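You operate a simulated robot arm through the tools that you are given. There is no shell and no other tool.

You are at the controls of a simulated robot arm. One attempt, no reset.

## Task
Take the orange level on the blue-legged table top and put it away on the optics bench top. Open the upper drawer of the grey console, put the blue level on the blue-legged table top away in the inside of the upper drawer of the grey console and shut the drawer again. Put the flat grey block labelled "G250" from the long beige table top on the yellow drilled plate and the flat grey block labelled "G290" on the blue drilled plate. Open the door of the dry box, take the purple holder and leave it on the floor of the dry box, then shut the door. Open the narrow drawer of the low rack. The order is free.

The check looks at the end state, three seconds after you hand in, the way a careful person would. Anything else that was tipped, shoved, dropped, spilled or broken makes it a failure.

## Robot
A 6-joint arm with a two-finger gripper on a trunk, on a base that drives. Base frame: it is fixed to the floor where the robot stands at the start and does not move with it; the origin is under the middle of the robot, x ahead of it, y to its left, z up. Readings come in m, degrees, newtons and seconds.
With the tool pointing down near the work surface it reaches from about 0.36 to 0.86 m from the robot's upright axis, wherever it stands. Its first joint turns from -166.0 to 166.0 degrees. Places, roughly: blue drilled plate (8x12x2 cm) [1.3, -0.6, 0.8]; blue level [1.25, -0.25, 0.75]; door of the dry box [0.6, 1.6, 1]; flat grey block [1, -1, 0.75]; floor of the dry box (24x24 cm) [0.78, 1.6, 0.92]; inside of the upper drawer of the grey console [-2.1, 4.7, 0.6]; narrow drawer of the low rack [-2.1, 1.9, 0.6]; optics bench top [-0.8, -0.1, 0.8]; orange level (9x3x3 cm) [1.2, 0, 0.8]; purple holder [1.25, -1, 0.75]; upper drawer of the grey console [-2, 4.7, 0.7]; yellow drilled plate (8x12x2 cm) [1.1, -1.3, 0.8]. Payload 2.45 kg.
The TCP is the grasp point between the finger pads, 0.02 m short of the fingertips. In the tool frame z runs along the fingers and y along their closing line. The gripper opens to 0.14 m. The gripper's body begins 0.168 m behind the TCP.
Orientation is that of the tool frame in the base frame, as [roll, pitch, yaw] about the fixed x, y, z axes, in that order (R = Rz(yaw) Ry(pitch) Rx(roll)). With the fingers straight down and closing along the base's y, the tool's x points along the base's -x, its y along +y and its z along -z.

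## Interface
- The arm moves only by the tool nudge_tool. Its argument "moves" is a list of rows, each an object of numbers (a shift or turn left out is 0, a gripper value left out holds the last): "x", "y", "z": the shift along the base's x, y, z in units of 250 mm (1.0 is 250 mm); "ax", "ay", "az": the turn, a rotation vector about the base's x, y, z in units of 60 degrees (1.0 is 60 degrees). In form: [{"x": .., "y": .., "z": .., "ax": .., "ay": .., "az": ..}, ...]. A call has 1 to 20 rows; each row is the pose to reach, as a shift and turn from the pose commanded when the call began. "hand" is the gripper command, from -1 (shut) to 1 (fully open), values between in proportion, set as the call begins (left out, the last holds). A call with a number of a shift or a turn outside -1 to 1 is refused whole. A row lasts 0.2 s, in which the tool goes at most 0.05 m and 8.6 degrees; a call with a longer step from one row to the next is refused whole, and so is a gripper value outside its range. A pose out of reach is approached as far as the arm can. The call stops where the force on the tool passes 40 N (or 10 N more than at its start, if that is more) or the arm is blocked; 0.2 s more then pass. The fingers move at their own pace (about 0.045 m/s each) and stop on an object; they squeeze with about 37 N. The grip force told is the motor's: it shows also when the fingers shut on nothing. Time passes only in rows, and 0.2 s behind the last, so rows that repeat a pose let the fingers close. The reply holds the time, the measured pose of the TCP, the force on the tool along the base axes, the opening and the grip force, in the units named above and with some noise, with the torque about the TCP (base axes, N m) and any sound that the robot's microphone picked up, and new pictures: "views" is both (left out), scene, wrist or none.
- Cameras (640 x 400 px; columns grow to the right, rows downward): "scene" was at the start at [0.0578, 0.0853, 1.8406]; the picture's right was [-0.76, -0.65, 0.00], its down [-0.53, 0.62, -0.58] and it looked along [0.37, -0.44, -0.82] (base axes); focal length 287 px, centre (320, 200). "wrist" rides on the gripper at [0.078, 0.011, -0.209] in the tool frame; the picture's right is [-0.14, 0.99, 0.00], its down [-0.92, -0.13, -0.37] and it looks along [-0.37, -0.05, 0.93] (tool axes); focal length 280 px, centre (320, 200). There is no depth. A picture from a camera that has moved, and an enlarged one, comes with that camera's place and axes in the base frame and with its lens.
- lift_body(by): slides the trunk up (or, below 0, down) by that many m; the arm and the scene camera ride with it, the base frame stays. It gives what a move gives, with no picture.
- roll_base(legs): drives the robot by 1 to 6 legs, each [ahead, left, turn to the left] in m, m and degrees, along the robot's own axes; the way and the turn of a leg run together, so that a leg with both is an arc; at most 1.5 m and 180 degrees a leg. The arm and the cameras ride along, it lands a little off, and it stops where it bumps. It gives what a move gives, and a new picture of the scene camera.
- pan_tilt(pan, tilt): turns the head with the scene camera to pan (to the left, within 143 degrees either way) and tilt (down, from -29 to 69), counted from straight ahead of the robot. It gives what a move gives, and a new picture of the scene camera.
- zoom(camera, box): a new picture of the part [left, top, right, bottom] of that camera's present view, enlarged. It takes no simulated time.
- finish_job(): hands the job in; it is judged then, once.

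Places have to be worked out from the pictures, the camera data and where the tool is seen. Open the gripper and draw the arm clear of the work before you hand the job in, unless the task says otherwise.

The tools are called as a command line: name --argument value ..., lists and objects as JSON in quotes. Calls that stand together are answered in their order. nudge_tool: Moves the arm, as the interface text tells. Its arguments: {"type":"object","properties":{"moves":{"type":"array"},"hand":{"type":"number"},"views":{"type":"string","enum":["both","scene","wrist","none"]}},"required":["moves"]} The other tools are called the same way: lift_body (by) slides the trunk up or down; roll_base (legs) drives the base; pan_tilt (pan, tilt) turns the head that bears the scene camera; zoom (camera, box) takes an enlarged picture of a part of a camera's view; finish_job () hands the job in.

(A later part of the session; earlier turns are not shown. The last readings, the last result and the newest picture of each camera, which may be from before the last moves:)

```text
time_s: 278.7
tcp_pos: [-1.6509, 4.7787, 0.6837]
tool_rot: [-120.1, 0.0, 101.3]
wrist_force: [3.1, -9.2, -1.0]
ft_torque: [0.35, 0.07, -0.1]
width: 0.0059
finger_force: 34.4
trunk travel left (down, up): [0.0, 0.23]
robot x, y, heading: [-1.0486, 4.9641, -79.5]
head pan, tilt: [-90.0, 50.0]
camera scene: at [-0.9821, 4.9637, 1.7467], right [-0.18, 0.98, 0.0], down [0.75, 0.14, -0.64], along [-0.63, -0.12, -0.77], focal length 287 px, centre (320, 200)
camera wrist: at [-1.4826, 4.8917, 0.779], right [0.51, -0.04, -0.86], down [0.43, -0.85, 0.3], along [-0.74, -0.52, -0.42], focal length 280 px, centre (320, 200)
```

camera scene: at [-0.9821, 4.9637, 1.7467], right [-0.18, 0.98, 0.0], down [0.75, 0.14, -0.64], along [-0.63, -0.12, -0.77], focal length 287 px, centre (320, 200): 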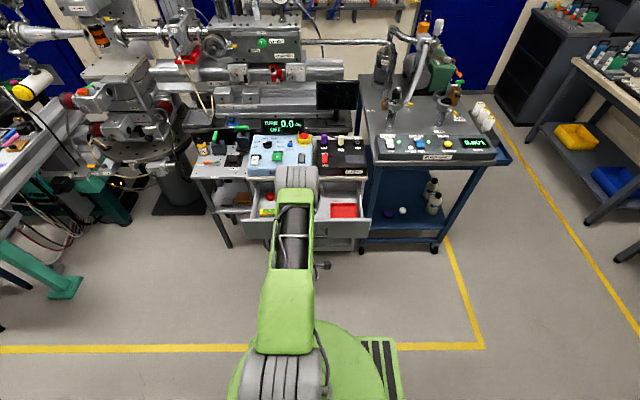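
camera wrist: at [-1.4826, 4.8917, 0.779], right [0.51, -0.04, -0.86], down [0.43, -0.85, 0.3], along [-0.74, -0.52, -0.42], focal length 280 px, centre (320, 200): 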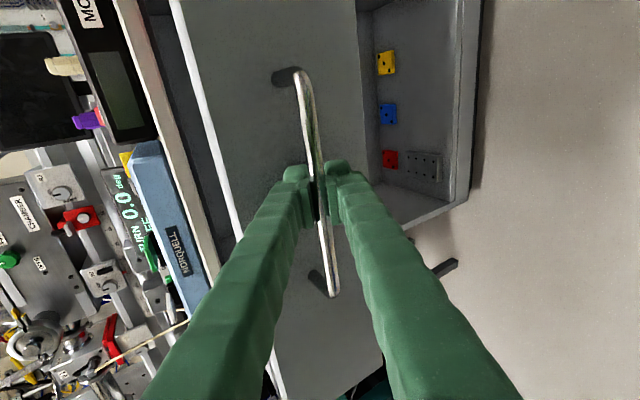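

The drawer is open about 23 cm, with some items inside. I release the handle and back off to look inside.

nudge_tool --moves '[{"z": 0}, {"z": 0}, {"z": 0}]' --hand -0.5 --views "none"

nudge_tool --moves '[{"x": 0.068, "y": 0.013, "z": 0.04}, {"x": 0.17, "y": 0.033, "z": 0.1}, {"x": 0.27, "y": 0.05, "z": 0.2}, {"x": 0.3, "y": 0.06, "z": 0.38}]' --views "both"

zoom --camera "scene" --box '[230, 130, 390, 260]'

```text
time_s: 279.5
tcp_pos: [-1.6523, 4.7793, 0.6846]
tool_rot: [-120.0, 0.1, 101.2]
wrist_force: [0.6, 0.8, 0.5]
ft_torque: [-0.01, 0.03, -0.02]
width: 0.035
finger_force: 0.1
trunk travel left (down, up): [0.0, 0.23]
robot x, y, heading: [-1.048, 4.9619, -79.4]
head pan, tilt: [-90.0, 50.0]
```

```text
time_s: 280.5
tcp_pos: [-1.5742, 4.7965, 0.7781]
tool_rot: [-120.1, 0.1, 101.1]
wrist_force: [0.5, 0.3, -0.6]
ft_torque: [0.0, 0.01, 0.01]
width: 0.0351
finger_force: 0.1
trunk travel left (down, up): [0.0, 0.23]
robot x, y, heading: [-1.0466, 4.9588, -79.3]
head pan, tilt: [-90.0, 50.0]
camera scene: at [-0.9822, 4.9644, 1.7468], right [-0.18, 0.98, 0.0], down [0.75, 0.14, -0.64], along [-0.63, -0.12, -0.77], focal length 287 px, centre (320, 200)
camera wrist: at [-1.4063, 4.9081, 0.8736], right [0.51, -0.04, -0.86], down [0.43, -0.85, 0.3], along [-0.74, -0.52, -0.42], focal length 280 px, centre (320, 200)
```

scene: 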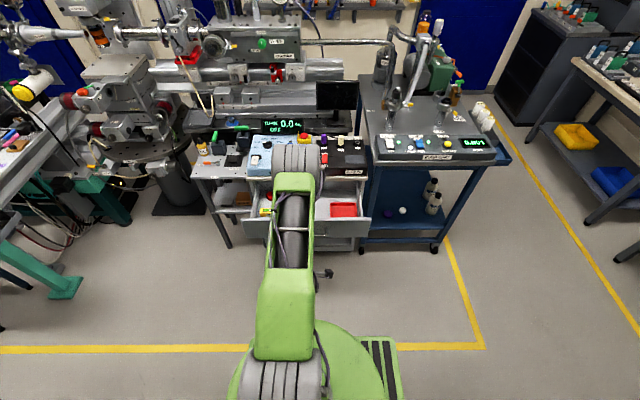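
wrist: 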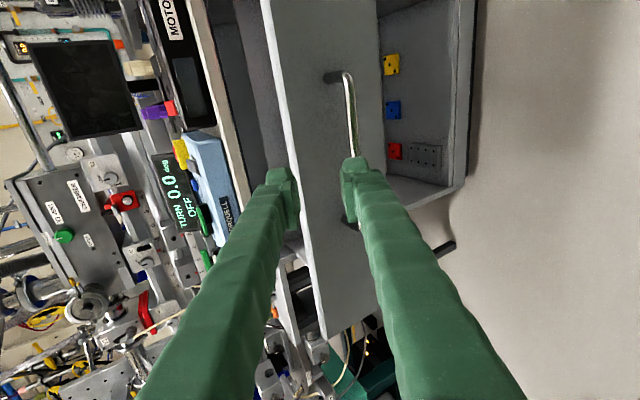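

```text
3.08 times, centred on (310, 195) of scene
camera zoom: at [-0.9822, 4.9644, 1.7468], right [-0.18, 0.98, 0.0], down [0.75, 0.14, -0.64], along [-0.63, -0.12, -0.77], focal length 883 px, centre (351, 215)
```

zoom: 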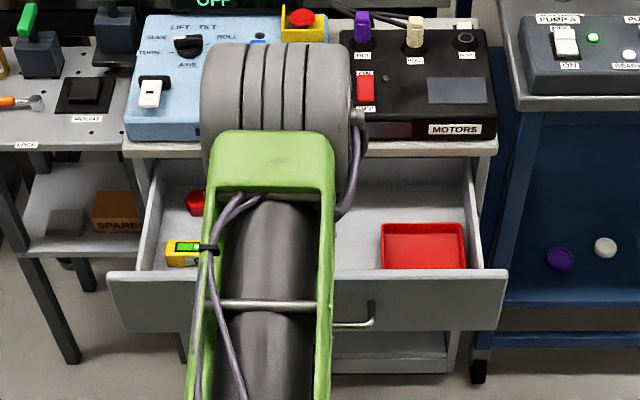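

The drawer interior has free space in its middle. I raise the arm and undo the tool roll before going back for the blue level.

nudge_tool --moves '[{"z": 0.16, "ax": -0.106, "ay": -0.021, "az": -0.0625}, {"z": 0.32, "ax": -0.212, "ay": -0.042, "az": -0.125}, {"z": 0.48, "ax": -0.3185, "ay": -0.063, "az": -0.1875}, {"z": 0.64, "ax": -0.425, "ay": -0.084, "az": -0.25}, {"z": 0.8, "ax": -0.531, "ay": -0.105, "az": -0.3125}, {"z": 0.96, "ax": -0.637, "ay": -0.126, "az": -0.375}]' --views "none"

nudge_tool --moves '[{"z": 0.04, "ax": -0.106, "ay": -0.021, "az": -0.0625}, {"z": 0.08, "ax": -0.212, "ay": -0.042, "az": -0.125}, {"z": 0.12, "ax": -0.3185, "ay": -0.063, "az": -0.1875}, {"z": 0.16, "ax": -0.425, "ay": -0.084, "az": -0.25}, {"z": 0.2, "ax": -0.531, "ay": -0.105, "az": -0.3125}, {"z": 0.24, "ax": -0.637, "ay": -0.126, "az": -0.375}]' --views "scene"

```text
time_s: 281.9
tcp_pos: [-1.607, 4.7877, 1.0174]
tool_rot: [-129.6, 38.0, 74.3]
wrist_force: [0.1, 0.1, -0.4]
ft_torque: [0.0, 0.0, 0.0]
width: 0.035
finger_force: 0.0
out of reach, approached as far as the arm can: row 4, 5, 6
trunk travel left (down, up): [0.0, 0.23]
robot x, y, heading: [-1.0436, 4.9615, -79.5]
head pan, tilt: [-90.0, 50.0]
```

```text
time_s: 283.3
tcp_pos: [-1.6096, 4.7899, 1.0784]
tool_rot: [179.7, 60.0, 10.8]
wrist_force: [0.2, -0.5, 0.4]
ft_torque: [0.02, -0.03, -0.02]
width: 0.0349
finger_force: 0.1
trunk travel left (down, up): [0.0, 0.23]
robot x, y, heading: [-1.0492, 4.961, -79.7]
head pan, tilt: [-90.0, 50.0]
camera scene: at [-0.9822, 4.9645, 1.7467], right [-0.18, 0.98, 0.0], down [0.75, 0.14, -0.64], along [-0.63, -0.12, -0.77], focal length 287 px, centre (320, 200)
```

scene: 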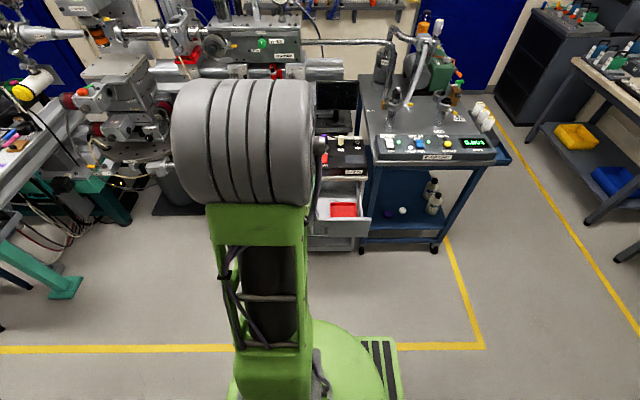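

Next I bring the tool back to vertical.

nudge_tool --moves '[{"ax": 0.024, "ay": -0.1226}, {"ax": 0.048, "ay": -0.245}, {"ax": 0.071, "ay": -0.368}, {"ax": 0.095, "ay": -0.49}, {"ax": 0.119, "ay": -0.613}, {"ax": 0.143, "ay": -0.736}, {"ax": 0.166, "ay": -0.858}, {"ax": 0.19, "ay": -0.98}]' --hand 1 --views "scene"

```text
time_s: 285.1
tcp_pos: [-1.6105, 4.7879, 1.0789]
tool_rot: [179.7, -0.1, 11.0]
wrist_force: [1.1, 0.4, 0.7]
ft_torque: [0.02, 0.03, -0.01]
width: 0.14
finger_force: 0.0
out of reach, approached as far as the arm can: row 3
trunk travel left (down, up): [0.0, 0.23]
robot x, y, heading: [-1.0498, 4.9624, -79.3]
head pan, tilt: [-90.0, 50.0]
camera scene: at [-0.9831, 4.9643, 1.7467], right [-0.18, 0.98, 0.0], down [0.75, 0.14, -0.64], along [-0.63, -0.12, -0.77], focal length 287 px, centre (320, 200)
```

scene: 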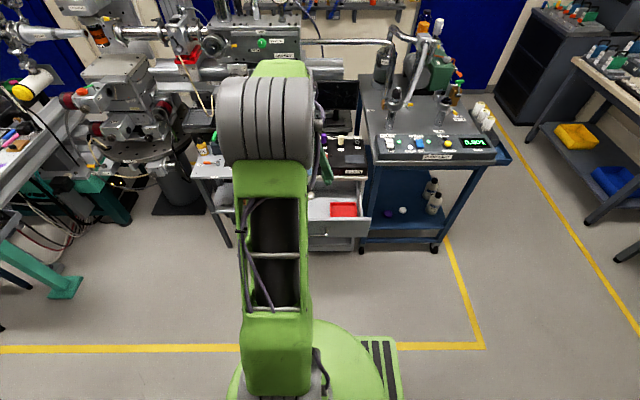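

The hand is free, so before fetching the level I explore the cross aisle at this end, looking for the way to the low rack.

roll_base --legs '[[-1.25, 0, 0.3]]'

pan_tilt --pan -90 --tilt 30

pan_tilt --pan -45 --tilt 30

```text
time_s: 291.5
tcp_pos: [-1.8516, 6.0216, 1.0773]
tool_rot: [179.7, 0.0, 12.1]
wrist_force: [0.5, -0.2, -0.3]
ft_torque: [-0.03, -0.03, 0.03]
width: 0.1401
finger_force: 0.0
trunk travel left (down, up): [0.0, 0.23]
robot x, y, heading: [-1.2902, 6.209, -78.2]
head pan, tilt: [-90.0, 50.0]
camera scene: at [-1.2275, 6.2098, 1.7467], right [-0.2, 0.98, 0.0], down [0.75, 0.16, -0.64], along [-0.63, -0.13, -0.77], focal length 287 px, centre (320, 200)
```

scene: 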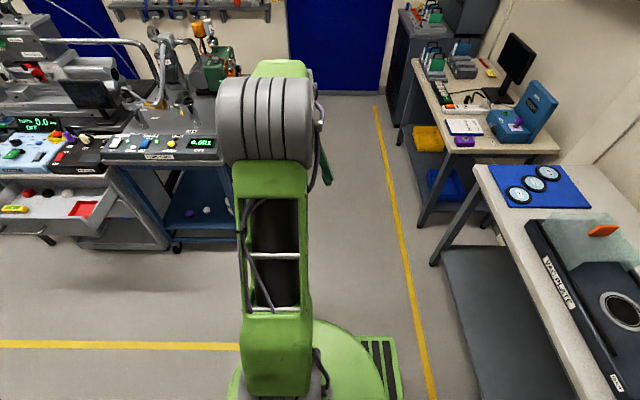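

```text
time_s: 292.3
tcp_pos: [-1.8499, 6.0221, 1.0781]
tool_rot: [179.6, 0.1, 12.1]
wrist_force: [0.4, 0.0, 0.9]
ft_torque: [0.01, 0.03, -0.03]
width: 0.1399
finger_force: 0.1
trunk travel left (down, up): [0.0, 0.23]
robot x, y, heading: [-1.2931, 6.2067, -78.3]
head pan, tilt: [-90.0, 30.0]
camera scene: at [-1.2406, 6.2069, 1.7762], right [-0.2, 0.98, 0.0], down [0.49, 0.1, -0.87], along [-0.85, -0.18, -0.5], focal length 287 px, centre (320, 200)
```

scene: 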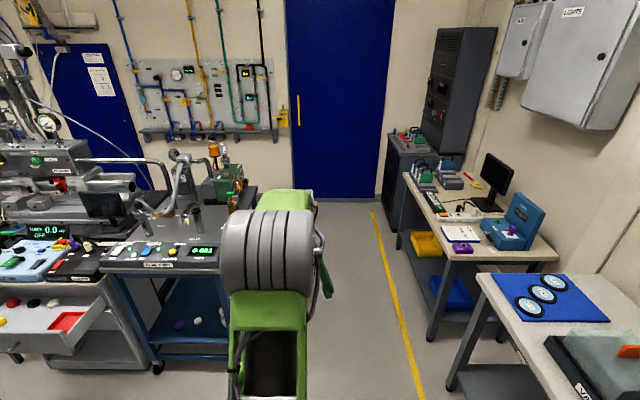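

```text
time_s: 293.4
tcp_pos: [-1.8521, 6.0213, 1.0777]
tool_rot: [179.7, 0.0, 12.1]
wrist_force: [0.0, 0.0, -0.1]
ft_torque: [0.0, 0.03, 0.01]
width: 0.1398
finger_force: 0.1
trunk travel left (down, up): [0.0, 0.23]
robot x, y, heading: [-1.2936, 6.2052, -78.2]
head pan, tilt: [-45.0, 30.0]
camera scene: at [-1.2017, 6.1497, 1.7763], right [-0.84, 0.55, 0.0], down [0.27, 0.42, -0.87], along [-0.48, -0.72, -0.5], focal length 287 px, centre (320, 200)
```

scene: 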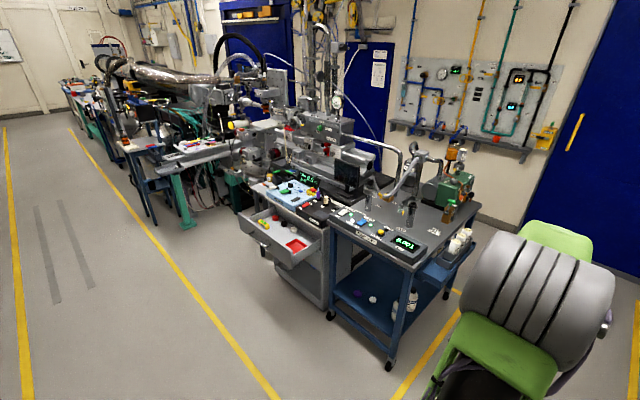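

The open drawer is visible from here. I zoom in to note what lies in it and where there is room.

zoom --camera "scene" --box '[225, 170, 385, 300]'

pan_tilt --pan -75 --tilt 35

```text
3.08 times, centred on (305, 235) of scene
camera zoom: at [-1.2017, 6.1497, 1.7763], right [-0.84, 0.55, 0.0], down [0.27, 0.42, -0.87], along [-0.48, -0.72, -0.5], focal length 883 px, centre (366, 92)
```

zoom: 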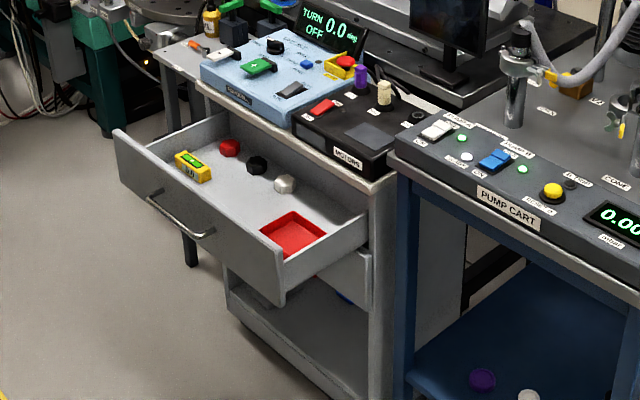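

```text
time_s: 294.4
tcp_pos: [-1.852, 6.0208, 1.0778]
tool_rot: [179.8, 0.0, 12.0]
wrist_force: [-0.4, -0.3, 0.2]
ft_torque: [0.03, -0.02, -0.02]
width: 0.1401
finger_force: 0.1
trunk travel left (down, up): [0.0, 0.23]
robot x, y, heading: [-1.2929, 6.206, -78.2]
head pan, tilt: [-75.0, 35.0]
camera scene: at [-1.2307, 6.1856, 1.7685], right [-0.45, 0.89, 0.0], down [0.51, 0.26, -0.82], along [-0.73, -0.37, -0.57], focal length 287 px, centre (320, 200)
```

scene: 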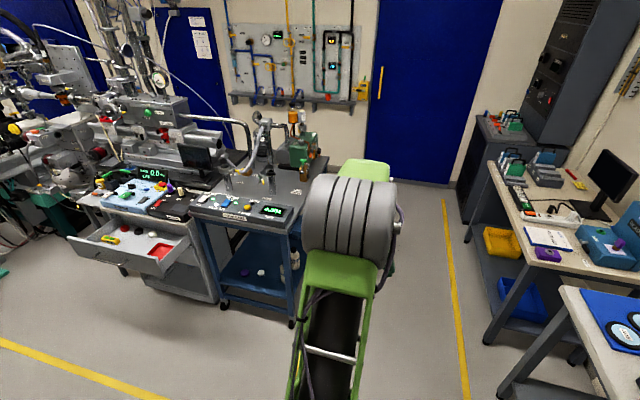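

There is free room in the drawer between the yellow level and the red tray. Now I go through the cross aisle toward the far side, in steps, watching the camera.

roll_base --legs '[[-0.15, 0, -0.7], [0, -1.2, 0]]'

pan_tilt --pan -50 --tilt 30

```text
time_s: 306.2
tcp_pos: [-3.0748, 5.9559, 1.0781]
tool_rot: [179.7, 0.0, 10.8]
wrist_force: [0.2, -0.5, 0.1]
ft_torque: [-0.03, -0.02, 0.0]
width: 0.1398
finger_force: 0.0
trunk travel left (down, up): [0.0, 0.23]
robot x, y, heading: [-2.5102, 6.1295, -79.6]
head pan, tilt: [-75.0, 35.0]
camera scene: at [-2.4506, 6.1075, 1.7685], right [-0.43, 0.9, 0.0], down [0.52, 0.25, -0.82], along [-0.74, -0.35, -0.57], focal length 287 px, centre (320, 200)
```

scene: 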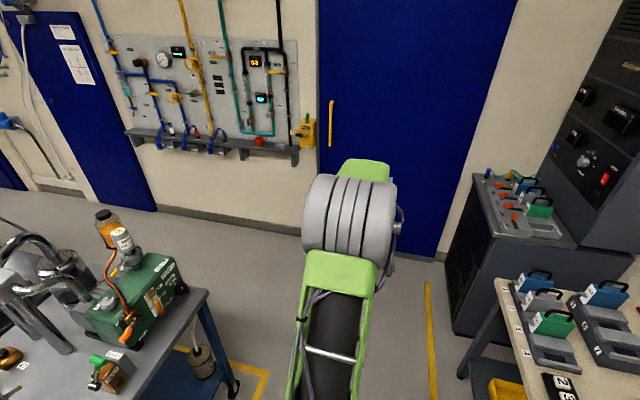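

```text
time_s: 307.1
tcp_pos: [-3.0746, 5.9561, 1.0782]
tool_rot: [179.7, 0.0, 10.9]
wrist_force: [-0.6, 0.2, -0.5]
ft_torque: [-0.02, 0.01, -0.02]
width: 0.1398
finger_force: 0.1
trunk travel left (down, up): [0.0, 0.23]
robot x, y, heading: [-2.5084, 6.1285, -79.4]
head pan, tilt: [-50.0, 30.0]
camera scene: at [-2.4286, 6.0757, 1.7762], right [-0.77, 0.64, 0.0], down [0.32, 0.39, -0.87], along [-0.55, -0.67, -0.5], focal length 287 px, centre (320, 200)
```

scene: 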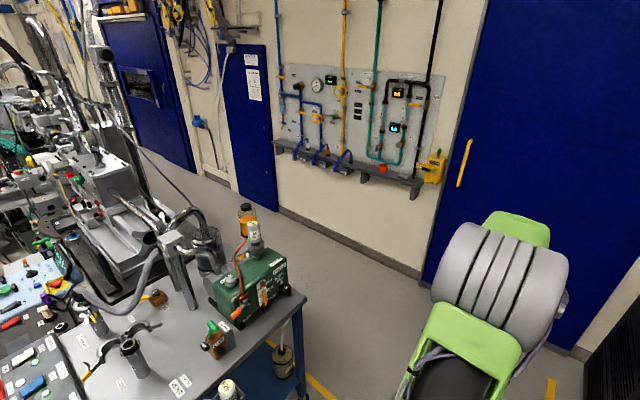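

The far aisle behind the island is free. I move a bit further in and look along it toward the low rack.

roll_base --legs '[[0, -0.75, 0.6]]'

pan_tilt --pan 0 --tilt 30

```text
time_s: 314.2
tcp_pos: [-3.8184, 5.7955, 1.0782]
tool_rot: [179.7, 0.1, 12.2]
wrist_force: [1.2, 0.6, 0.6]
ft_torque: [0.0, -0.03, -0.01]
width: 0.1398
finger_force: 0.1
trunk travel left (down, up): [0.0, 0.23]
robot x, y, heading: [-3.2594, 5.9786, -78.3]
head pan, tilt: [-50.0, 30.0]
camera scene: at [-3.1765, 5.9298, 1.7763], right [-0.79, 0.62, 0.0], down [0.31, 0.39, -0.87], along [-0.54, -0.68, -0.5], focal length 287 px, centre (320, 200)
```

scene: 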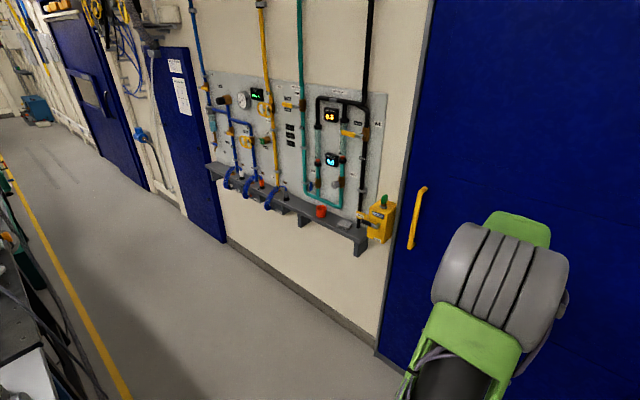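

```text
time_s: 315.4
tcp_pos: [-3.8197, 5.7947, 1.0788]
tool_rot: [179.6, 0.0, 12.2]
wrist_force: [0.3, -0.1, 1.5]
ft_torque: [0.0, 0.03, -0.03]
width: 0.1401
finger_force: 0.1
trunk travel left (down, up): [0.0, 0.23]
robot x, y, heading: [-3.2577, 5.9794, -78.3]
head pan, tilt: [0.0, 30.0]
camera scene: at [-3.1021, 5.9123, 1.7763], right [-0.98, -0.2, 0.0], down [-0.1, 0.49, -0.87], along [0.18, -0.85, -0.5], focal length 287 px, centre (320, 200)
```

scene: 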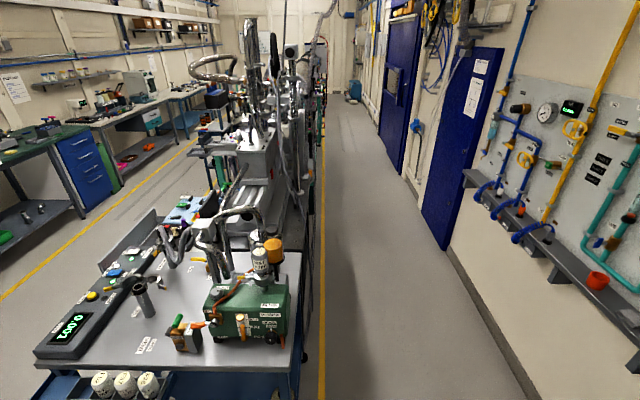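

The far aisle is long and free. I zoom toward the expected place of the low rack on the island's back side.

zoom --camera "scene" --box '[260, 80, 380, 170]'

```text
4.44 times, centred on (320, 125) of scene
camera zoom: at [-3.1021, 5.9123, 1.7763], right [-0.98, -0.2, 0.0], down [-0.1, 0.49, -0.87], along [0.18, -0.85, -0.5], focal length 1275 px, centre (320, 533)
```

zoom: 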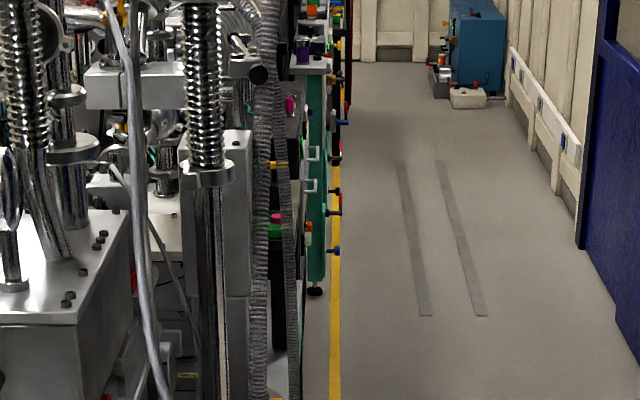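

Drawer-like handles are visible on the island's back side near the expected place. I swing the arm to point ahead of the robot so that it clears the wall in this aisle.

nudge_tool --moves '[{"x": 0.0696, "y": -0.1852, "az": 0.08}, {"x": 0.1544, "y": -0.364, "az": 0.16}, {"x": 0.254, "y": -0.5348, "az": 0.24}, {"x": 0.3676, "y": -0.6968, "az": 0.32}, {"x": 0.494, "y": -0.8488, "az": 0.4}]' --views "none"

nudge_tool --moves '[{"x": 0.1388, "y": -0.1408, "az": 0.08}, {"x": 0.2892, "y": -0.2696, "az": 0.16}, {"x": 0.4496, "y": -0.3852, "az": 0.24}, {"x": 0.6192, "y": -0.4872, "az": 0.32}, {"x": 0.7968, "y": -0.5744, "az": 0.4}]' --views "none"

nudge_tool --moves '[{"x": 0.184, "y": -0.072, "az": 0.08}, {"x": 0.3736, "y": -0.1284, "az": 0.16}, {"x": 0.5672, "y": -0.1692, "az": 0.24}, {"x": 0.7632, "y": -0.1932, "az": 0.32}, {"x": 0.9612, "y": -0.2008, "az": 0.4}]' --views "none"

nudge_tool --moves '[{"x": 0.1976, "y": 0.0088, "az": 0.08}, {"x": 0.3936, "y": 0.0344, "az": 0.16}, {"x": 0.5868, "y": 0.0764, "az": 0.24}, {"x": 0.7292, "y": 0.118, "az": 0.3}]' --views "scene"

```text
time_s: 316.6
tcp_pos: [-3.6958, 5.585, 1.0755]
tool_rot: [179.8, 0.1, 36.3]
wrist_force: [-0.3, 0.1, -0.6]
ft_torque: [0.02, 0.02, 0.01]
width: 0.1399
finger_force: 0.0
trunk travel left (down, up): [0.0, 0.23]
robot x, y, heading: [-3.2591, 5.9803, -78.0]
head pan, tilt: [0.0, 30.0]
```

```text
time_s: 317.8
tcp_pos: [-3.4968, 5.441, 1.0763]
tool_rot: [179.8, 0.0, 60.3]
wrist_force: [-0.9, 0.1, -0.2]
ft_torque: [0.0, 0.0, 0.01]
width: 0.14
finger_force: 0.1
trunk travel left (down, up): [0.0, 0.23]
robot x, y, heading: [-3.2617, 5.9806, -78.4]
head pan, tilt: [0.0, 30.0]
```

```text
time_s: 319.0
tcp_pos: [-3.2564, 5.3902, 1.078]
tool_rot: [179.8, 0.1, 84.3]
wrist_force: [-0.6, 0.5, -0.2]
ft_torque: [-0.02, 0.04, 0.0]
width: 0.1399
finger_force: 0.1
trunk travel left (down, up): [0.0, 0.23]
robot x, y, heading: [-3.2581, 5.9757, -78.2]
head pan, tilt: [0.0, 30.0]
```

```text
time_s: 320.0
tcp_pos: [-3.0709, 5.4192, 1.0786]
tool_rot: [179.8, 0.0, 102.3]
wrist_force: [0.2, -0.4, 0.2]
ft_torque: [-0.03, 0.02, 0.0]
width: 0.14
finger_force: 0.2
trunk travel left (down, up): [0.0, 0.23]
robot x, y, heading: [-3.2603, 5.9799, -78.1]
head pan, tilt: [0.0, 30.0]
camera scene: at [-3.1014, 5.9125, 1.7762], right [-0.98, -0.2, 0.0], down [-0.1, 0.49, -0.87], along [0.18, -0.85, -0.5], focal length 287 px, centre (320, 200)
```

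scene: 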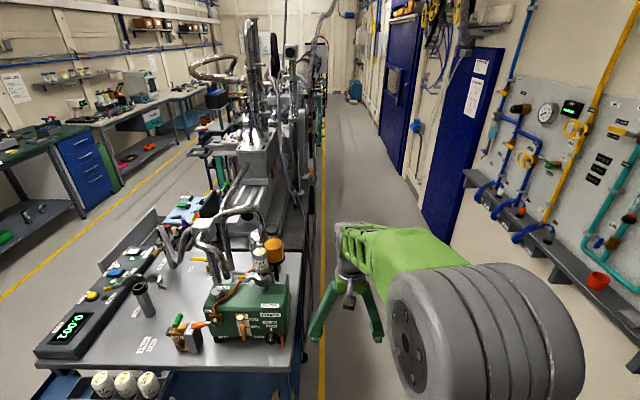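

The arm points ahead now. I move to the middle of the far aisle and drive along it toward the rack.

roll_base --legs '[[0, -0.45, -0.7], [1.4, 0, 0], [1.3, 0, 0]]'

```text
time_s: 337.4
tcp_pos: [-3.0021, 2.636, 1.0787]
tool_rot: [179.7, -0.1, 101.6]
wrist_force: [0.0, -0.5, 0.3]
ft_torque: [0.03, 0.01, 0.0]
width: 0.1401
finger_force: 0.0
trunk travel left (down, up): [0.0, 0.23]
robot x, y, heading: [-3.1811, 3.2015, -78.9]
head pan, tilt: [0.0, 30.0]
camera scene: at [-3.0256, 3.129, 1.7762], right [-0.98, -0.19, 0.0], down [-0.1, 0.49, -0.87], along [0.17, -0.85, -0.5], focal length 287 px, centre (320, 200)
```

scene: 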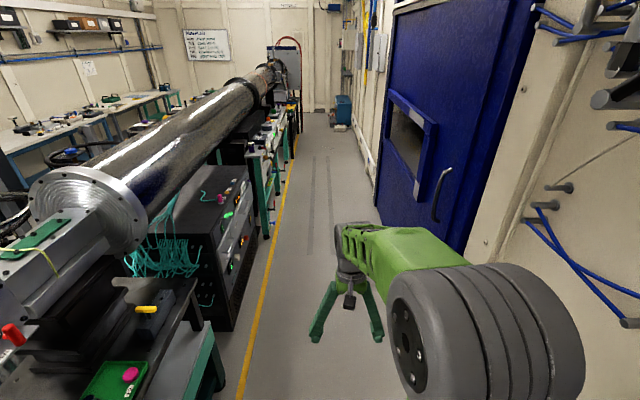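

Now the low rack shows its working face toward this aisle. I zoom in on it.

zoom --camera "scene" --box '[140, 170, 300, 330]'

```text
2.50 times, centred on (220, 250) of scene
camera zoom: at [-3.0256, 3.129, 1.7762], right [-0.98, -0.19, 0.0], down [-0.1, 0.49, -0.87], along [0.17, -0.85, -0.5], focal length 717 px, centre (570, 75)
```

zoom: 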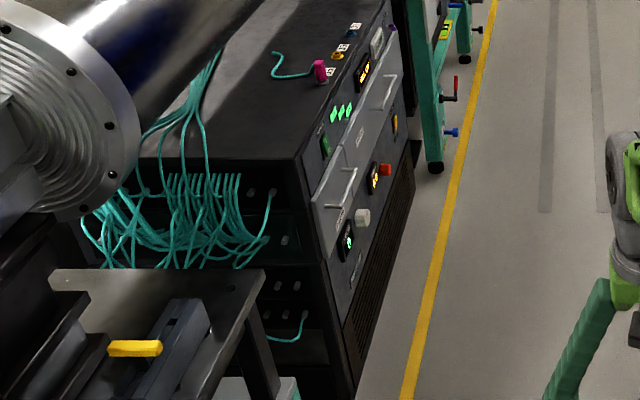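

The rack's face carries two drawers with bow handles. I drive up beside it and look at the face squarely.

roll_base --legs '[[1.4, 0, 0]]'

pan_tilt --pan 90 --tilt 50

zoom --camera "scene" --box '[120, 60, 520, 310]'

```text
time_s: 344.4
tcp_pos: [-2.7426, 1.2559, 1.0783]
tool_rot: [179.6, 0.0, 101.0]
wrist_force: [-0.2, -0.9, 0.1]
ft_torque: [0.02, -0.02, -0.02]
width: 0.14
finger_force: 0.0
trunk travel left (down, up): [0.0, 0.23]
robot x, y, heading: [-2.9192, 1.8186, -79.6]
head pan, tilt: [0.0, 30.0]
camera scene: at [-2.762, 1.7491, 1.7762], right [-0.98, -0.18, 0.0], down [-0.09, 0.49, -0.87], along [0.16, -0.85, -0.5], focal length 287 px, centre (320, 200)
```

scene: 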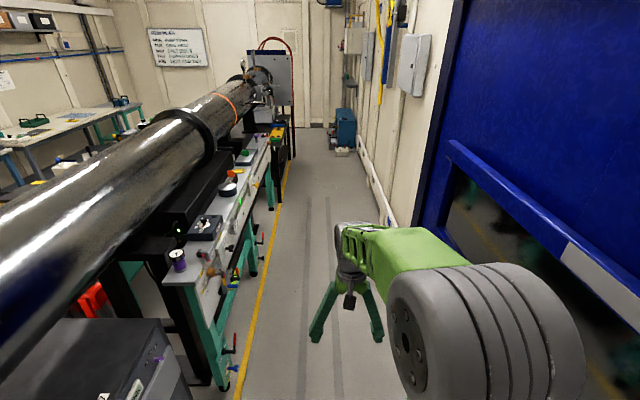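

```text
time_s: 346.1
tcp_pos: [-2.742, 1.2562, 1.0796]
tool_rot: [179.7, 0.1, 101.0]
wrist_force: [-0.6, -0.3, -0.1]
ft_torque: [0.04, 0.01, 0.02]
width: 0.14
finger_force: 0.1
trunk travel left (down, up): [0.0, 0.23]
robot x, y, heading: [-2.9232, 1.8204, -79.5]
head pan, tilt: [90.0, 50.0]
camera scene: at [-2.7029, 1.8523, 1.7467], right [0.18, -0.98, 0.0], down [-0.75, -0.14, -0.64], along [0.63, 0.12, -0.77], focal length 287 px, centre (320, 200)
```

scene: 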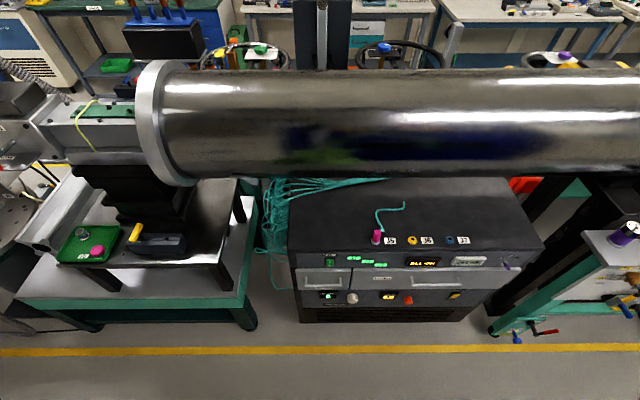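

```text
1.60 times, centred on (320, 185) of scene
camera zoom: at [-2.7029, 1.8523, 1.7467], right [0.18, -0.98, 0.0], down [-0.75, -0.14, -0.64], along [0.63, 0.12, -0.77], focal length 459 px, centre (320, 224)
```

zoom: 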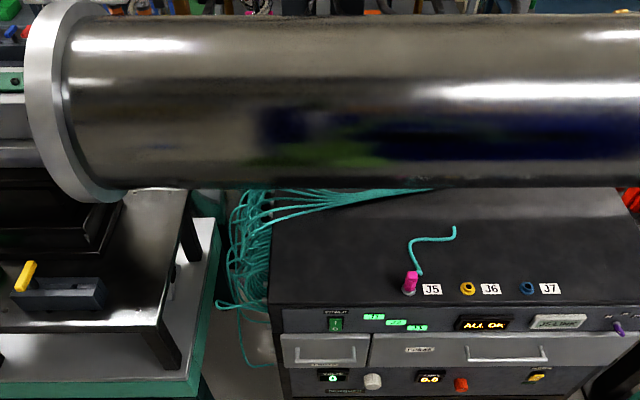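

The narrow drawer is the left one, beside a wide one. I zoom for its handle coordinates.

zoom --camera "scene" --box '[280, 240, 410, 320]'

```text
4.92 times, centred on (345, 280) of scene
camera zoom: at [-2.7029, 1.8523, 1.7467], right [0.18, -0.98, 0.0], down [-0.75, -0.14, -0.64], along [0.63, 0.12, -0.77], focal length 1412 px, centre (197, -194)
```

zoom: 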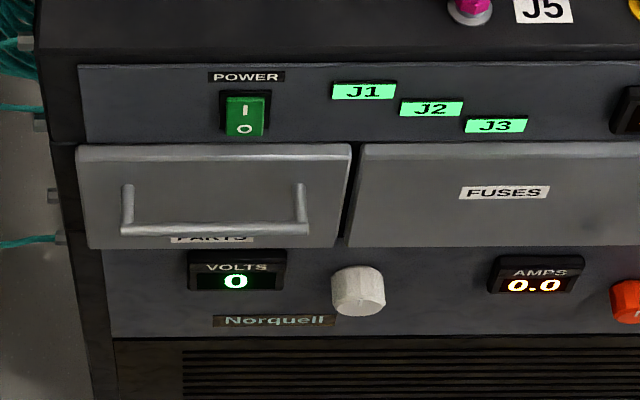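

The narrow drawer ("PARTS") has its handle bar at about [-2.21, 1.93], z ≈ 0.60. I check the space behind me before turning to face it.

pan_tilt --pan -90 --tilt 60

```text
time_s: 348.8
tcp_pos: [-2.7435, 1.2567, 1.0779]
tool_rot: [179.7, 0.2, 101.0]
wrist_force: [-0.9, -0.2, 0.7]
ft_torque: [0.05, 0.01, 0.0]
width: 0.1399
finger_force: 0.0
trunk travel left (down, up): [0.0, 0.23]
robot x, y, heading: [-2.9194, 1.8267, -79.6]
head pan, tilt: [-90.0, 60.0]
camera scene: at [-2.8442, 1.826, 1.7342], right [-0.18, 0.98, 0.0], down [0.85, 0.16, -0.5], along [-0.49, -0.09, -0.87], focal length 287 px, centre (320, 200)
```

scene: 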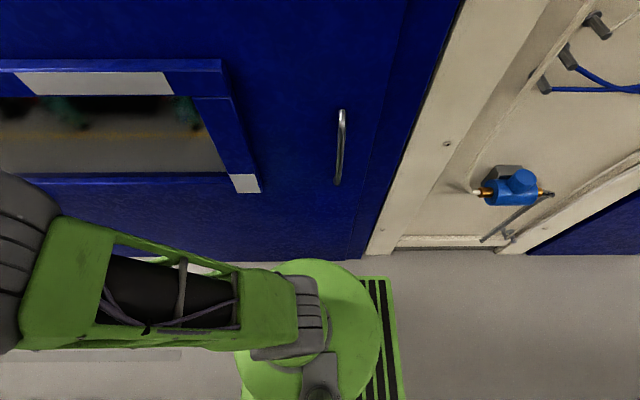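

Wall clearance behind is 0.53 m from the axis. I turn left 90° to face the rack and back up a little for arm room.

roll_base --legs '[[0, 0, 90.5], [-0.14, 0, 0]]'

pan_tilt --pan 0 --tilt 50

```text
time_s: 353.9
tcp_pos: [-2.494, 1.9787, 1.0791]
tool_rot: [179.8, 0.0, -168.2]
wrist_force: [-0.6, 0.5, 0.0]
ft_torque: [0.01, -0.04, 0.04]
width: 0.14
finger_force: 0.0
trunk travel left (down, up): [0.0, 0.23]
robot x, y, heading: [-3.0564, 1.7922, 11.6]
head pan, tilt: [-90.0, 60.0]
camera scene: at [-3.0609, 1.8683, 1.7342], right [-0.98, -0.2, 0.0], down [-0.17, 0.85, -0.5], along [0.1, -0.49, -0.87], focal length 287 px, centre (320, 200)
```

scene: 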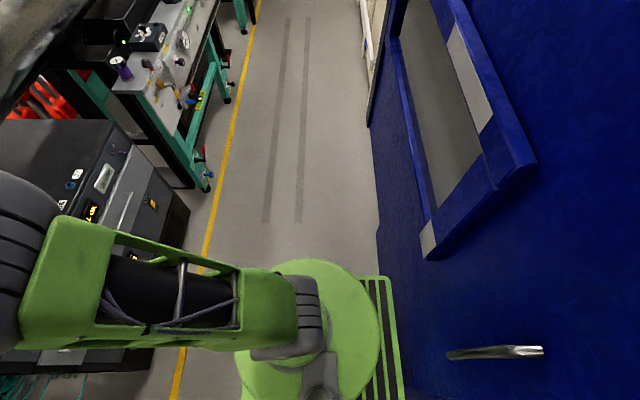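

```text
time_s: 355.6
tcp_pos: [-2.4937, 1.9793, 1.0789]
tool_rot: [179.7, 0.1, -168.1]
wrist_force: [-0.9, -0.5, 0.2]
ft_torque: [-0.04, 0.0, 0.01]
width: 0.14
finger_force: 0.1
trunk travel left (down, up): [0.0, 0.23]
robot x, y, heading: [-3.0564, 1.7908, 11.4]
head pan, tilt: [0.0, 50.0]
camera scene: at [-2.9976, 1.9491, 1.7467], right [0.2, -0.98, 0.0], down [-0.75, -0.15, -0.64], along [0.63, 0.13, -0.77], focal length 287 px, centre (320, 200)
```

scene: 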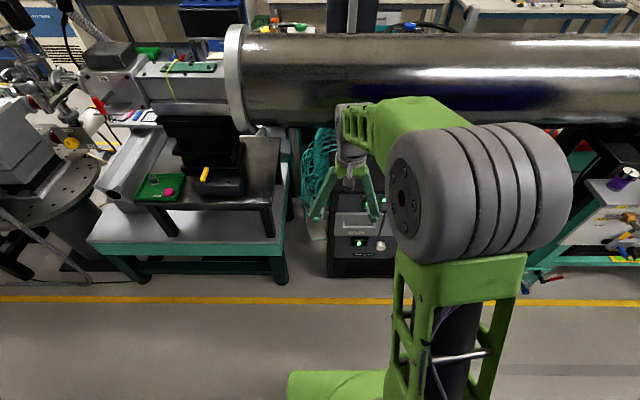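

The narrow drawer's handle is visible past the arm. I zoom in to triangulate it from here.

zoom --camera "scene" --box '[310, 180, 410, 280]'

```text
4.00 times, centred on (360, 230) of scene
camera zoom: at [-2.9976, 1.9491, 1.7467], right [0.2, -0.98, 0.0], down [-0.75, -0.15, -0.64], along [0.63, 0.13, -0.77], focal length 1148 px, centre (160, 80)
```

zoom: 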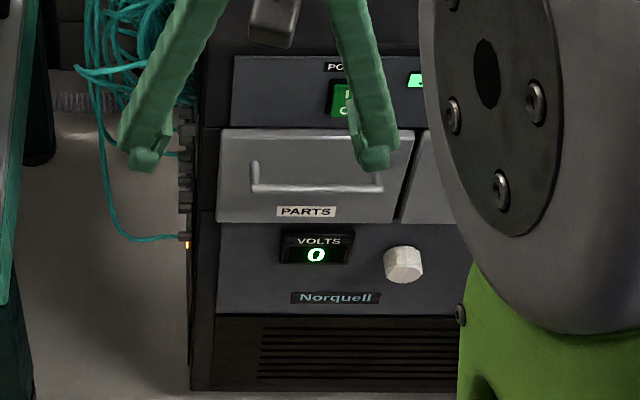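

Triangulation gives the bar at about [-2.249, 1.922], z ≈ 0.695. I tilt the tool toward it (30° below horizontal), then roll it −90° and lower, as with the console.

nudge_tool --moves '[{"x": 0.025, "y": -0.01, "z": -0.04, "ax": 0.0258, "ay": -0.1223, "az": -0.0016}, {"x": 0.05, "y": -0.02, "z": -0.08, "ax": 0.0515, "ay": -0.2446, "az": -0.0033}, {"x": 0.075, "y": -0.03, "z": -0.12, "ax": 0.0773, "ay": -0.367, "az": -0.005}, {"x": 0.1, "y": -0.04, "z": -0.16, "ax": 0.103, "ay": -0.4893, "az": -0.0065}, {"x": 0.125, "y": -0.05, "z": -0.2, "ax": 0.1288, "ay": -0.6116, "az": -0.008}, {"x": 0.15, "y": -0.06, "z": -0.24, "ax": 0.1545, "ay": -0.734, "az": -0.0098}, {"x": 0.175, "y": -0.07, "z": -0.28, "ax": 0.1803, "ay": -0.8562, "az": -0.0114}, {"x": 0.2, "y": -0.08, "z": -0.32, "ax": 0.206, "ay": -0.9785, "az": -0.013}]' --hand 0.2 --views "wrist"

```text
time_s: 357.4
tcp_pos: [-2.425, 1.9631, 0.992]
tool_rot: [179.3, 59.8, -169.2]
wrist_force: [0.4, 0.0, 0.2]
ft_torque: [0.0, 0.07, 0.01]
width: 0.0839
finger_force: 0.1
out of reach, approached as far as the arm can: row 5, 6, 7, 8
trunk travel left (down, up): [0.0, 0.23]
robot x, y, heading: [-3.054, 1.7927, 11.4]
head pan, tilt: [0.0, 50.0]
camera wrist: at [-2.6431, 1.93, 1.0307], right [-0.13, 0.98, 0.12], down [0.17, -0.1, 0.98], along [0.98, 0.15, -0.15], focal length 280 px, centre (320, 200)
```

wrist: 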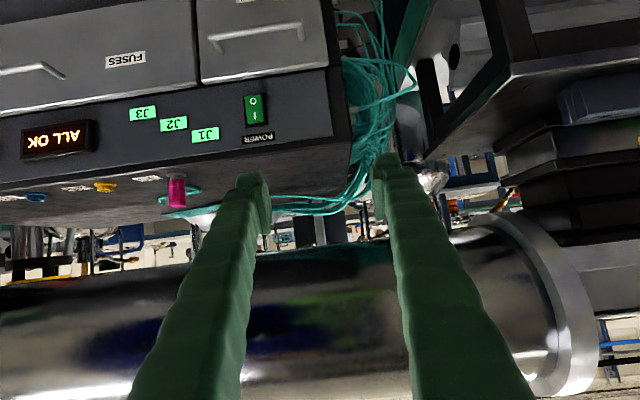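

The wrist view confirms the bar at [-2.249, 1.922, 0.696]. Now I roll the tool −90° about its axis while lowering to the pre-grasp.

nudge_tool --moves '[{"x": 0.023, "y": -0.02, "z": -0.08, "ax": -0.106, "ay": -0.0215, "az": 0.063}, {"x": 0.047, "y": -0.04, "z": -0.16, "ax": -0.2117, "ay": -0.043, "az": 0.1257}, {"x": 0.07, "y": -0.06, "z": -0.24, "ax": -0.3175, "ay": -0.065, "az": 0.1886}, {"x": 0.093, "y": -0.08, "z": -0.32, "ax": -0.4233, "ay": -0.087, "az": 0.2515}, {"x": 0.117, "y": -0.1, "z": -0.4, "ax": -0.529, "ay": -0.109, "az": 0.3144}, {"x": 0.14, "y": -0.12, "z": -0.48, "ax": -0.635, "ay": -0.13, "az": 0.377}]' --views "none"

nudge_tool --moves '[{"x": 0.023, "y": -0.02, "z": -0.077, "ax": -0.106, "ay": -0.0215, "az": 0.063}, {"x": 0.047, "y": -0.04, "z": -0.153, "ax": -0.2117, "ay": -0.043, "az": 0.1257}, {"x": 0.07, "y": -0.06, "z": -0.23, "ax": -0.3175, "ay": -0.065, "az": 0.1886}, {"x": 0.093, "y": -0.08, "z": -0.307, "ax": -0.4233, "ay": -0.087, "az": 0.2515}, {"x": 0.117, "y": -0.1, "z": -0.383, "ax": -0.529, "ay": -0.109, "az": 0.3144}, {"x": 0.14, "y": -0.12, "z": -0.46, "ax": -0.635, "ay": -0.13, "az": 0.377}]' --views "both"

```text
time_s: 358.8
tcp_pos: [-2.3917, 1.9338, 0.8773]
tool_rot: [-129.7, 38.2, -105.2]
wrist_force: [0.5, -0.9, -0.1]
ft_torque: [-0.02, 0.0, 0.01]
width: 0.084
finger_force: 0.1
trunk travel left (down, up): [0.0, 0.23]
robot x, y, heading: [-3.0537, 1.7916, 11.4]
head pan, tilt: [0.0, 50.0]
```

```text
time_s: 360.2
tcp_pos: [-2.3574, 1.9038, 0.7618]
tool_rot: [-120.5, 0.5, -78.4]
wrist_force: [-0.2, -0.1, -0.4]
ft_torque: [0.01, 0.03, 0.0]
width: 0.0839
finger_force: 0.0
trunk travel left (down, up): [0.0, 0.23]
robot x, y, heading: [-3.0563, 1.7947, 11.5]
head pan, tilt: [0.0, 50.0]
camera scene: at [-2.9976, 1.9491, 1.7467], right [0.2, -0.98, 0.0], down [-0.75, -0.15, -0.64], along [0.63, 0.13, -0.77], focal length 287 px, centre (320, 200)
camera wrist: at [-2.5231, 1.789, 0.8569], right [-0.52, 0.04, -0.85], down [-0.43, 0.85, 0.3], along [0.74, 0.53, -0.42], focal length 280 px, centre (320, 200)
```

scene: 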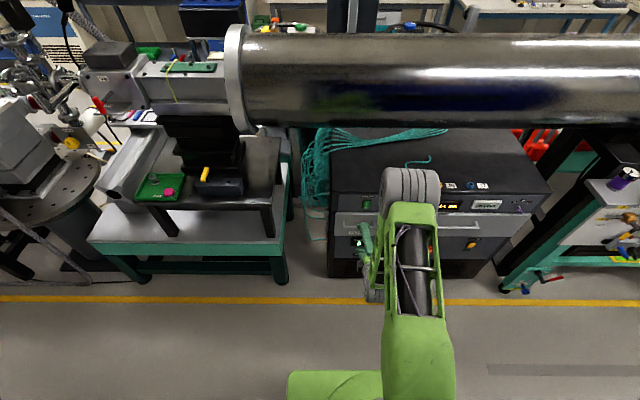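
wrist: 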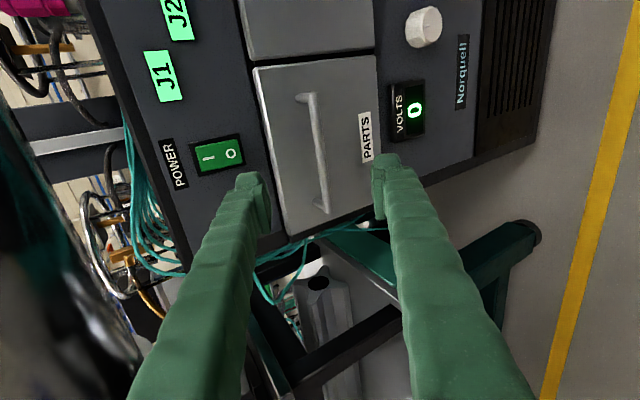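

The handle is exactly on the tool axis, about 10.5 cm ahead. I narrow the fingers to 3.5 cm and advance 8 cm.

nudge_tool --moves '[{"x": 0.09, "y": 0.018, "z": -0.054}, {"x": 0.18, "y": 0.037, "z": -0.108}, {"x": 0.27, "y": 0.055, "z": -0.162}, {"x": 0.27, "y": 0.055, "z": -0.162}, {"x": 0.27, "y": 0.055, "z": -0.162}]' --hand -0.5 --views "wrist"

```text
time_s: 361.4
tcp_pos: [-2.291, 1.916, 0.721]
tool_rot: [-120.3, 0.7, -78.5]
wrist_force: [0.7, -0.4, -0.2]
ft_torque: [-0.02, 0.01, 0.04]
width: 0.0351
finger_force: 0.0
trunk travel left (down, up): [0.0, 0.23]
robot x, y, heading: [-3.0549, 1.7907, 11.8]
head pan, tilt: [0.0, 50.0]
camera wrist: at [-2.4567, 1.8023, 0.8154], right [-0.52, 0.04, -0.85], down [-0.43, 0.85, 0.31], along [0.74, 0.53, -0.42], focal length 280 px, centre (320, 200)
```

wrist: 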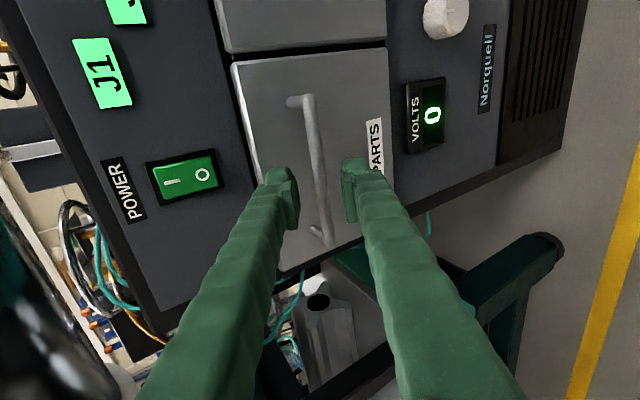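

The bar passes between the fingers, ~3 cm ahead of the TCP. I advance 2 cm more with small steps.

nudge_tool --moves '[{"x": 0.03, "y": 0.006, "z": -0.018}, {"x": 0.055, "y": 0.011, "z": -0.033}, {"x": 0.068, "y": 0.014, "z": -0.041}, {"x": 0.068, "y": 0.014, "z": -0.041}]' --views "wrist"

```text
time_s: 362.4
tcp_pos: [-2.2722, 1.9211, 0.7104]
tool_rot: [-120.3, 0.5, -78.4]
wrist_force: [0.1, 0.0, -0.8]
ft_torque: [-0.03, 0.0, 0.01]
width: 0.0348
finger_force: 0.0
trunk travel left (down, up): [0.0, 0.23]
robot x, y, heading: [-3.0525, 1.7958, 11.4]
head pan, tilt: [0.0, 50.0]
camera wrist: at [-2.439, 1.8058, 0.806], right [-0.52, 0.04, -0.85], down [-0.43, 0.85, 0.31], along [0.74, 0.53, -0.42], focal length 280 px, centre (320, 200)
```

wrist: 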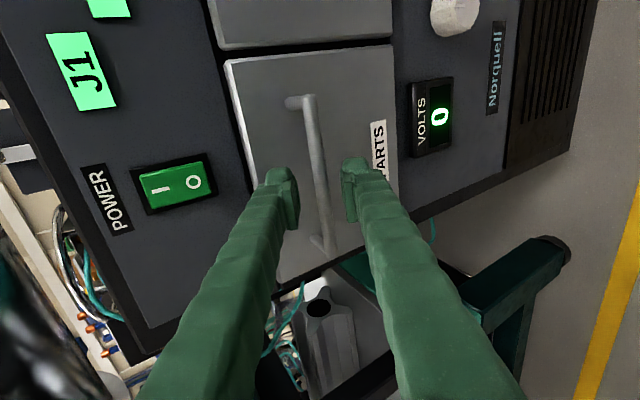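

The bar is now about 1 cm beyond the TCP, well between the pads. I close the gripper.

nudge_tool --moves '[{"x": 0.007, "z": -0.004}, {"x": 0.007, "z": -0.004}, {"x": 0.007, "z": -0.004}, {"x": 0.007, "z": -0.004}]' --hand -1 --views "wrist"

```text
time_s: 363.4
tcp_pos: [-2.275, 1.9213, 0.71]
tool_rot: [-120.3, 0.5, -78.5]
wrist_force: [-20.0, -4.2, 8.1]
ft_torque: [-0.09, 0.08, -0.19]
width: 0.006
finger_force: 32.6
trunk travel left (down, up): [0.0, 0.23]
robot x, y, heading: [-3.0591, 1.8006, 11.5]
head pan, tilt: [0.0, 50.0]
camera wrist: at [-2.4398, 1.8057, 0.8055], right [-0.52, 0.04, -0.85], down [-0.43, 0.85, 0.31], along [0.74, 0.53, -0.42], focal length 280 px, centre (320, 200)
```

wrist: 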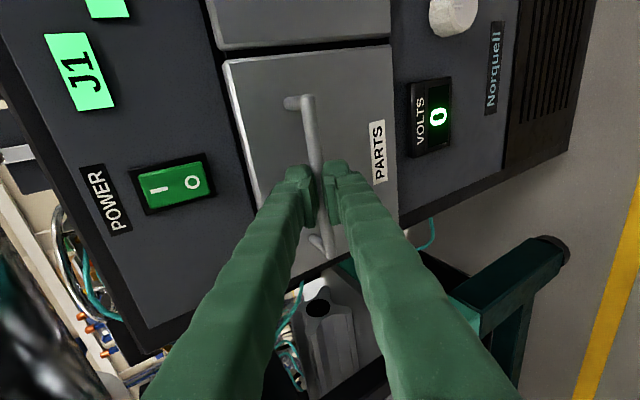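

The bar is gripped. I pull straight back (−n), 6 cm first.

nudge_tool --moves '[{"x": -0.059, "y": -0.0116}, {"x": -0.1177, "y": -0.0232}, {"x": -0.1766, "y": -0.0347}, {"x": -0.235, "y": -0.0463}]' --views "wrist"

```text
time_s: 364.4
tcp_pos: [-2.3298, 1.9091, 0.71]
tool_rot: [-120.2, 0.7, -78.4]
wrist_force: [-0.6, 0.0, 0.2]
ft_torque: [-0.02, 0.04, 0.0]
width: 0.0
finger_force: 29.4
trunk travel left (down, up): [0.0, 0.23]
robot x, y, heading: [-3.0546, 1.7917, 11.5]
head pan, tilt: [0.0, 50.0]
camera wrist: at [-2.4957, 1.795, 0.8051], right [-0.52, 0.04, -0.85], down [-0.43, 0.85, 0.31], along [0.74, 0.53, -0.42], focal length 280 px, centre (320, 200)
```

wrist: 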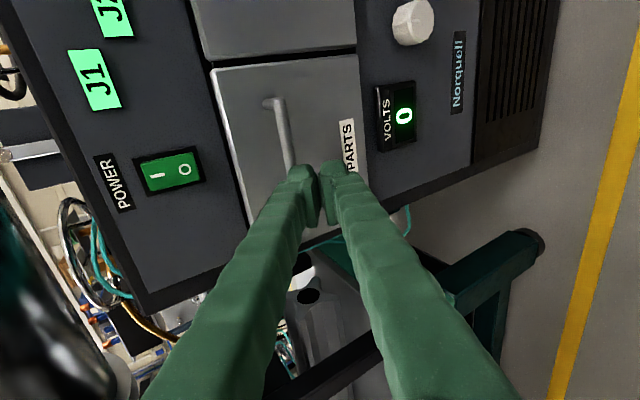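

The fingers slipped off the bar (gripped too near the tips) and the drawer stayed shut. I open again, go back and reach about 1 cm deeper.

nudge_tool --moves '[{"x": 0}, {"x": 0}, {"x": 0}]' --hand -0.5 --views "wrist"

```text
time_s: 365.2
tcp_pos: [-2.3295, 1.9093, 0.7102]
tool_rot: [-120.3, 0.7, -78.5]
wrist_force: [0.9, 0.1, 0.4]
ft_torque: [0.0, 0.01, 0.0]
width: 0.0351
finger_force: 0.1
trunk travel left (down, up): [0.0, 0.23]
robot x, y, heading: [-3.0525, 1.7951, 11.8]
head pan, tilt: [0.0, 50.0]
camera wrist: at [-2.4956, 1.795, 0.8051], right [-0.52, 0.04, -0.85], down [-0.43, 0.85, 0.31], along [0.74, 0.53, -0.42], focal length 280 px, centre (320, 200)
```

wrist: 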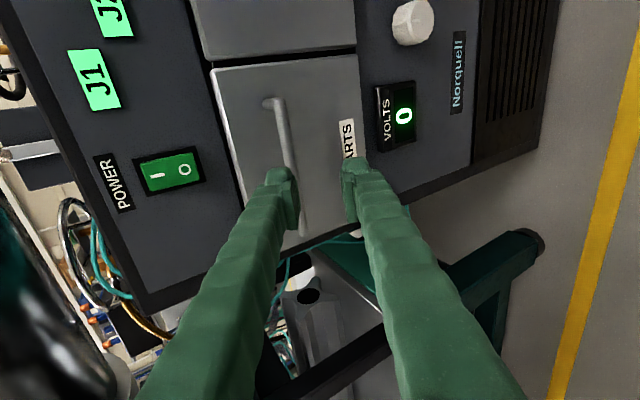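

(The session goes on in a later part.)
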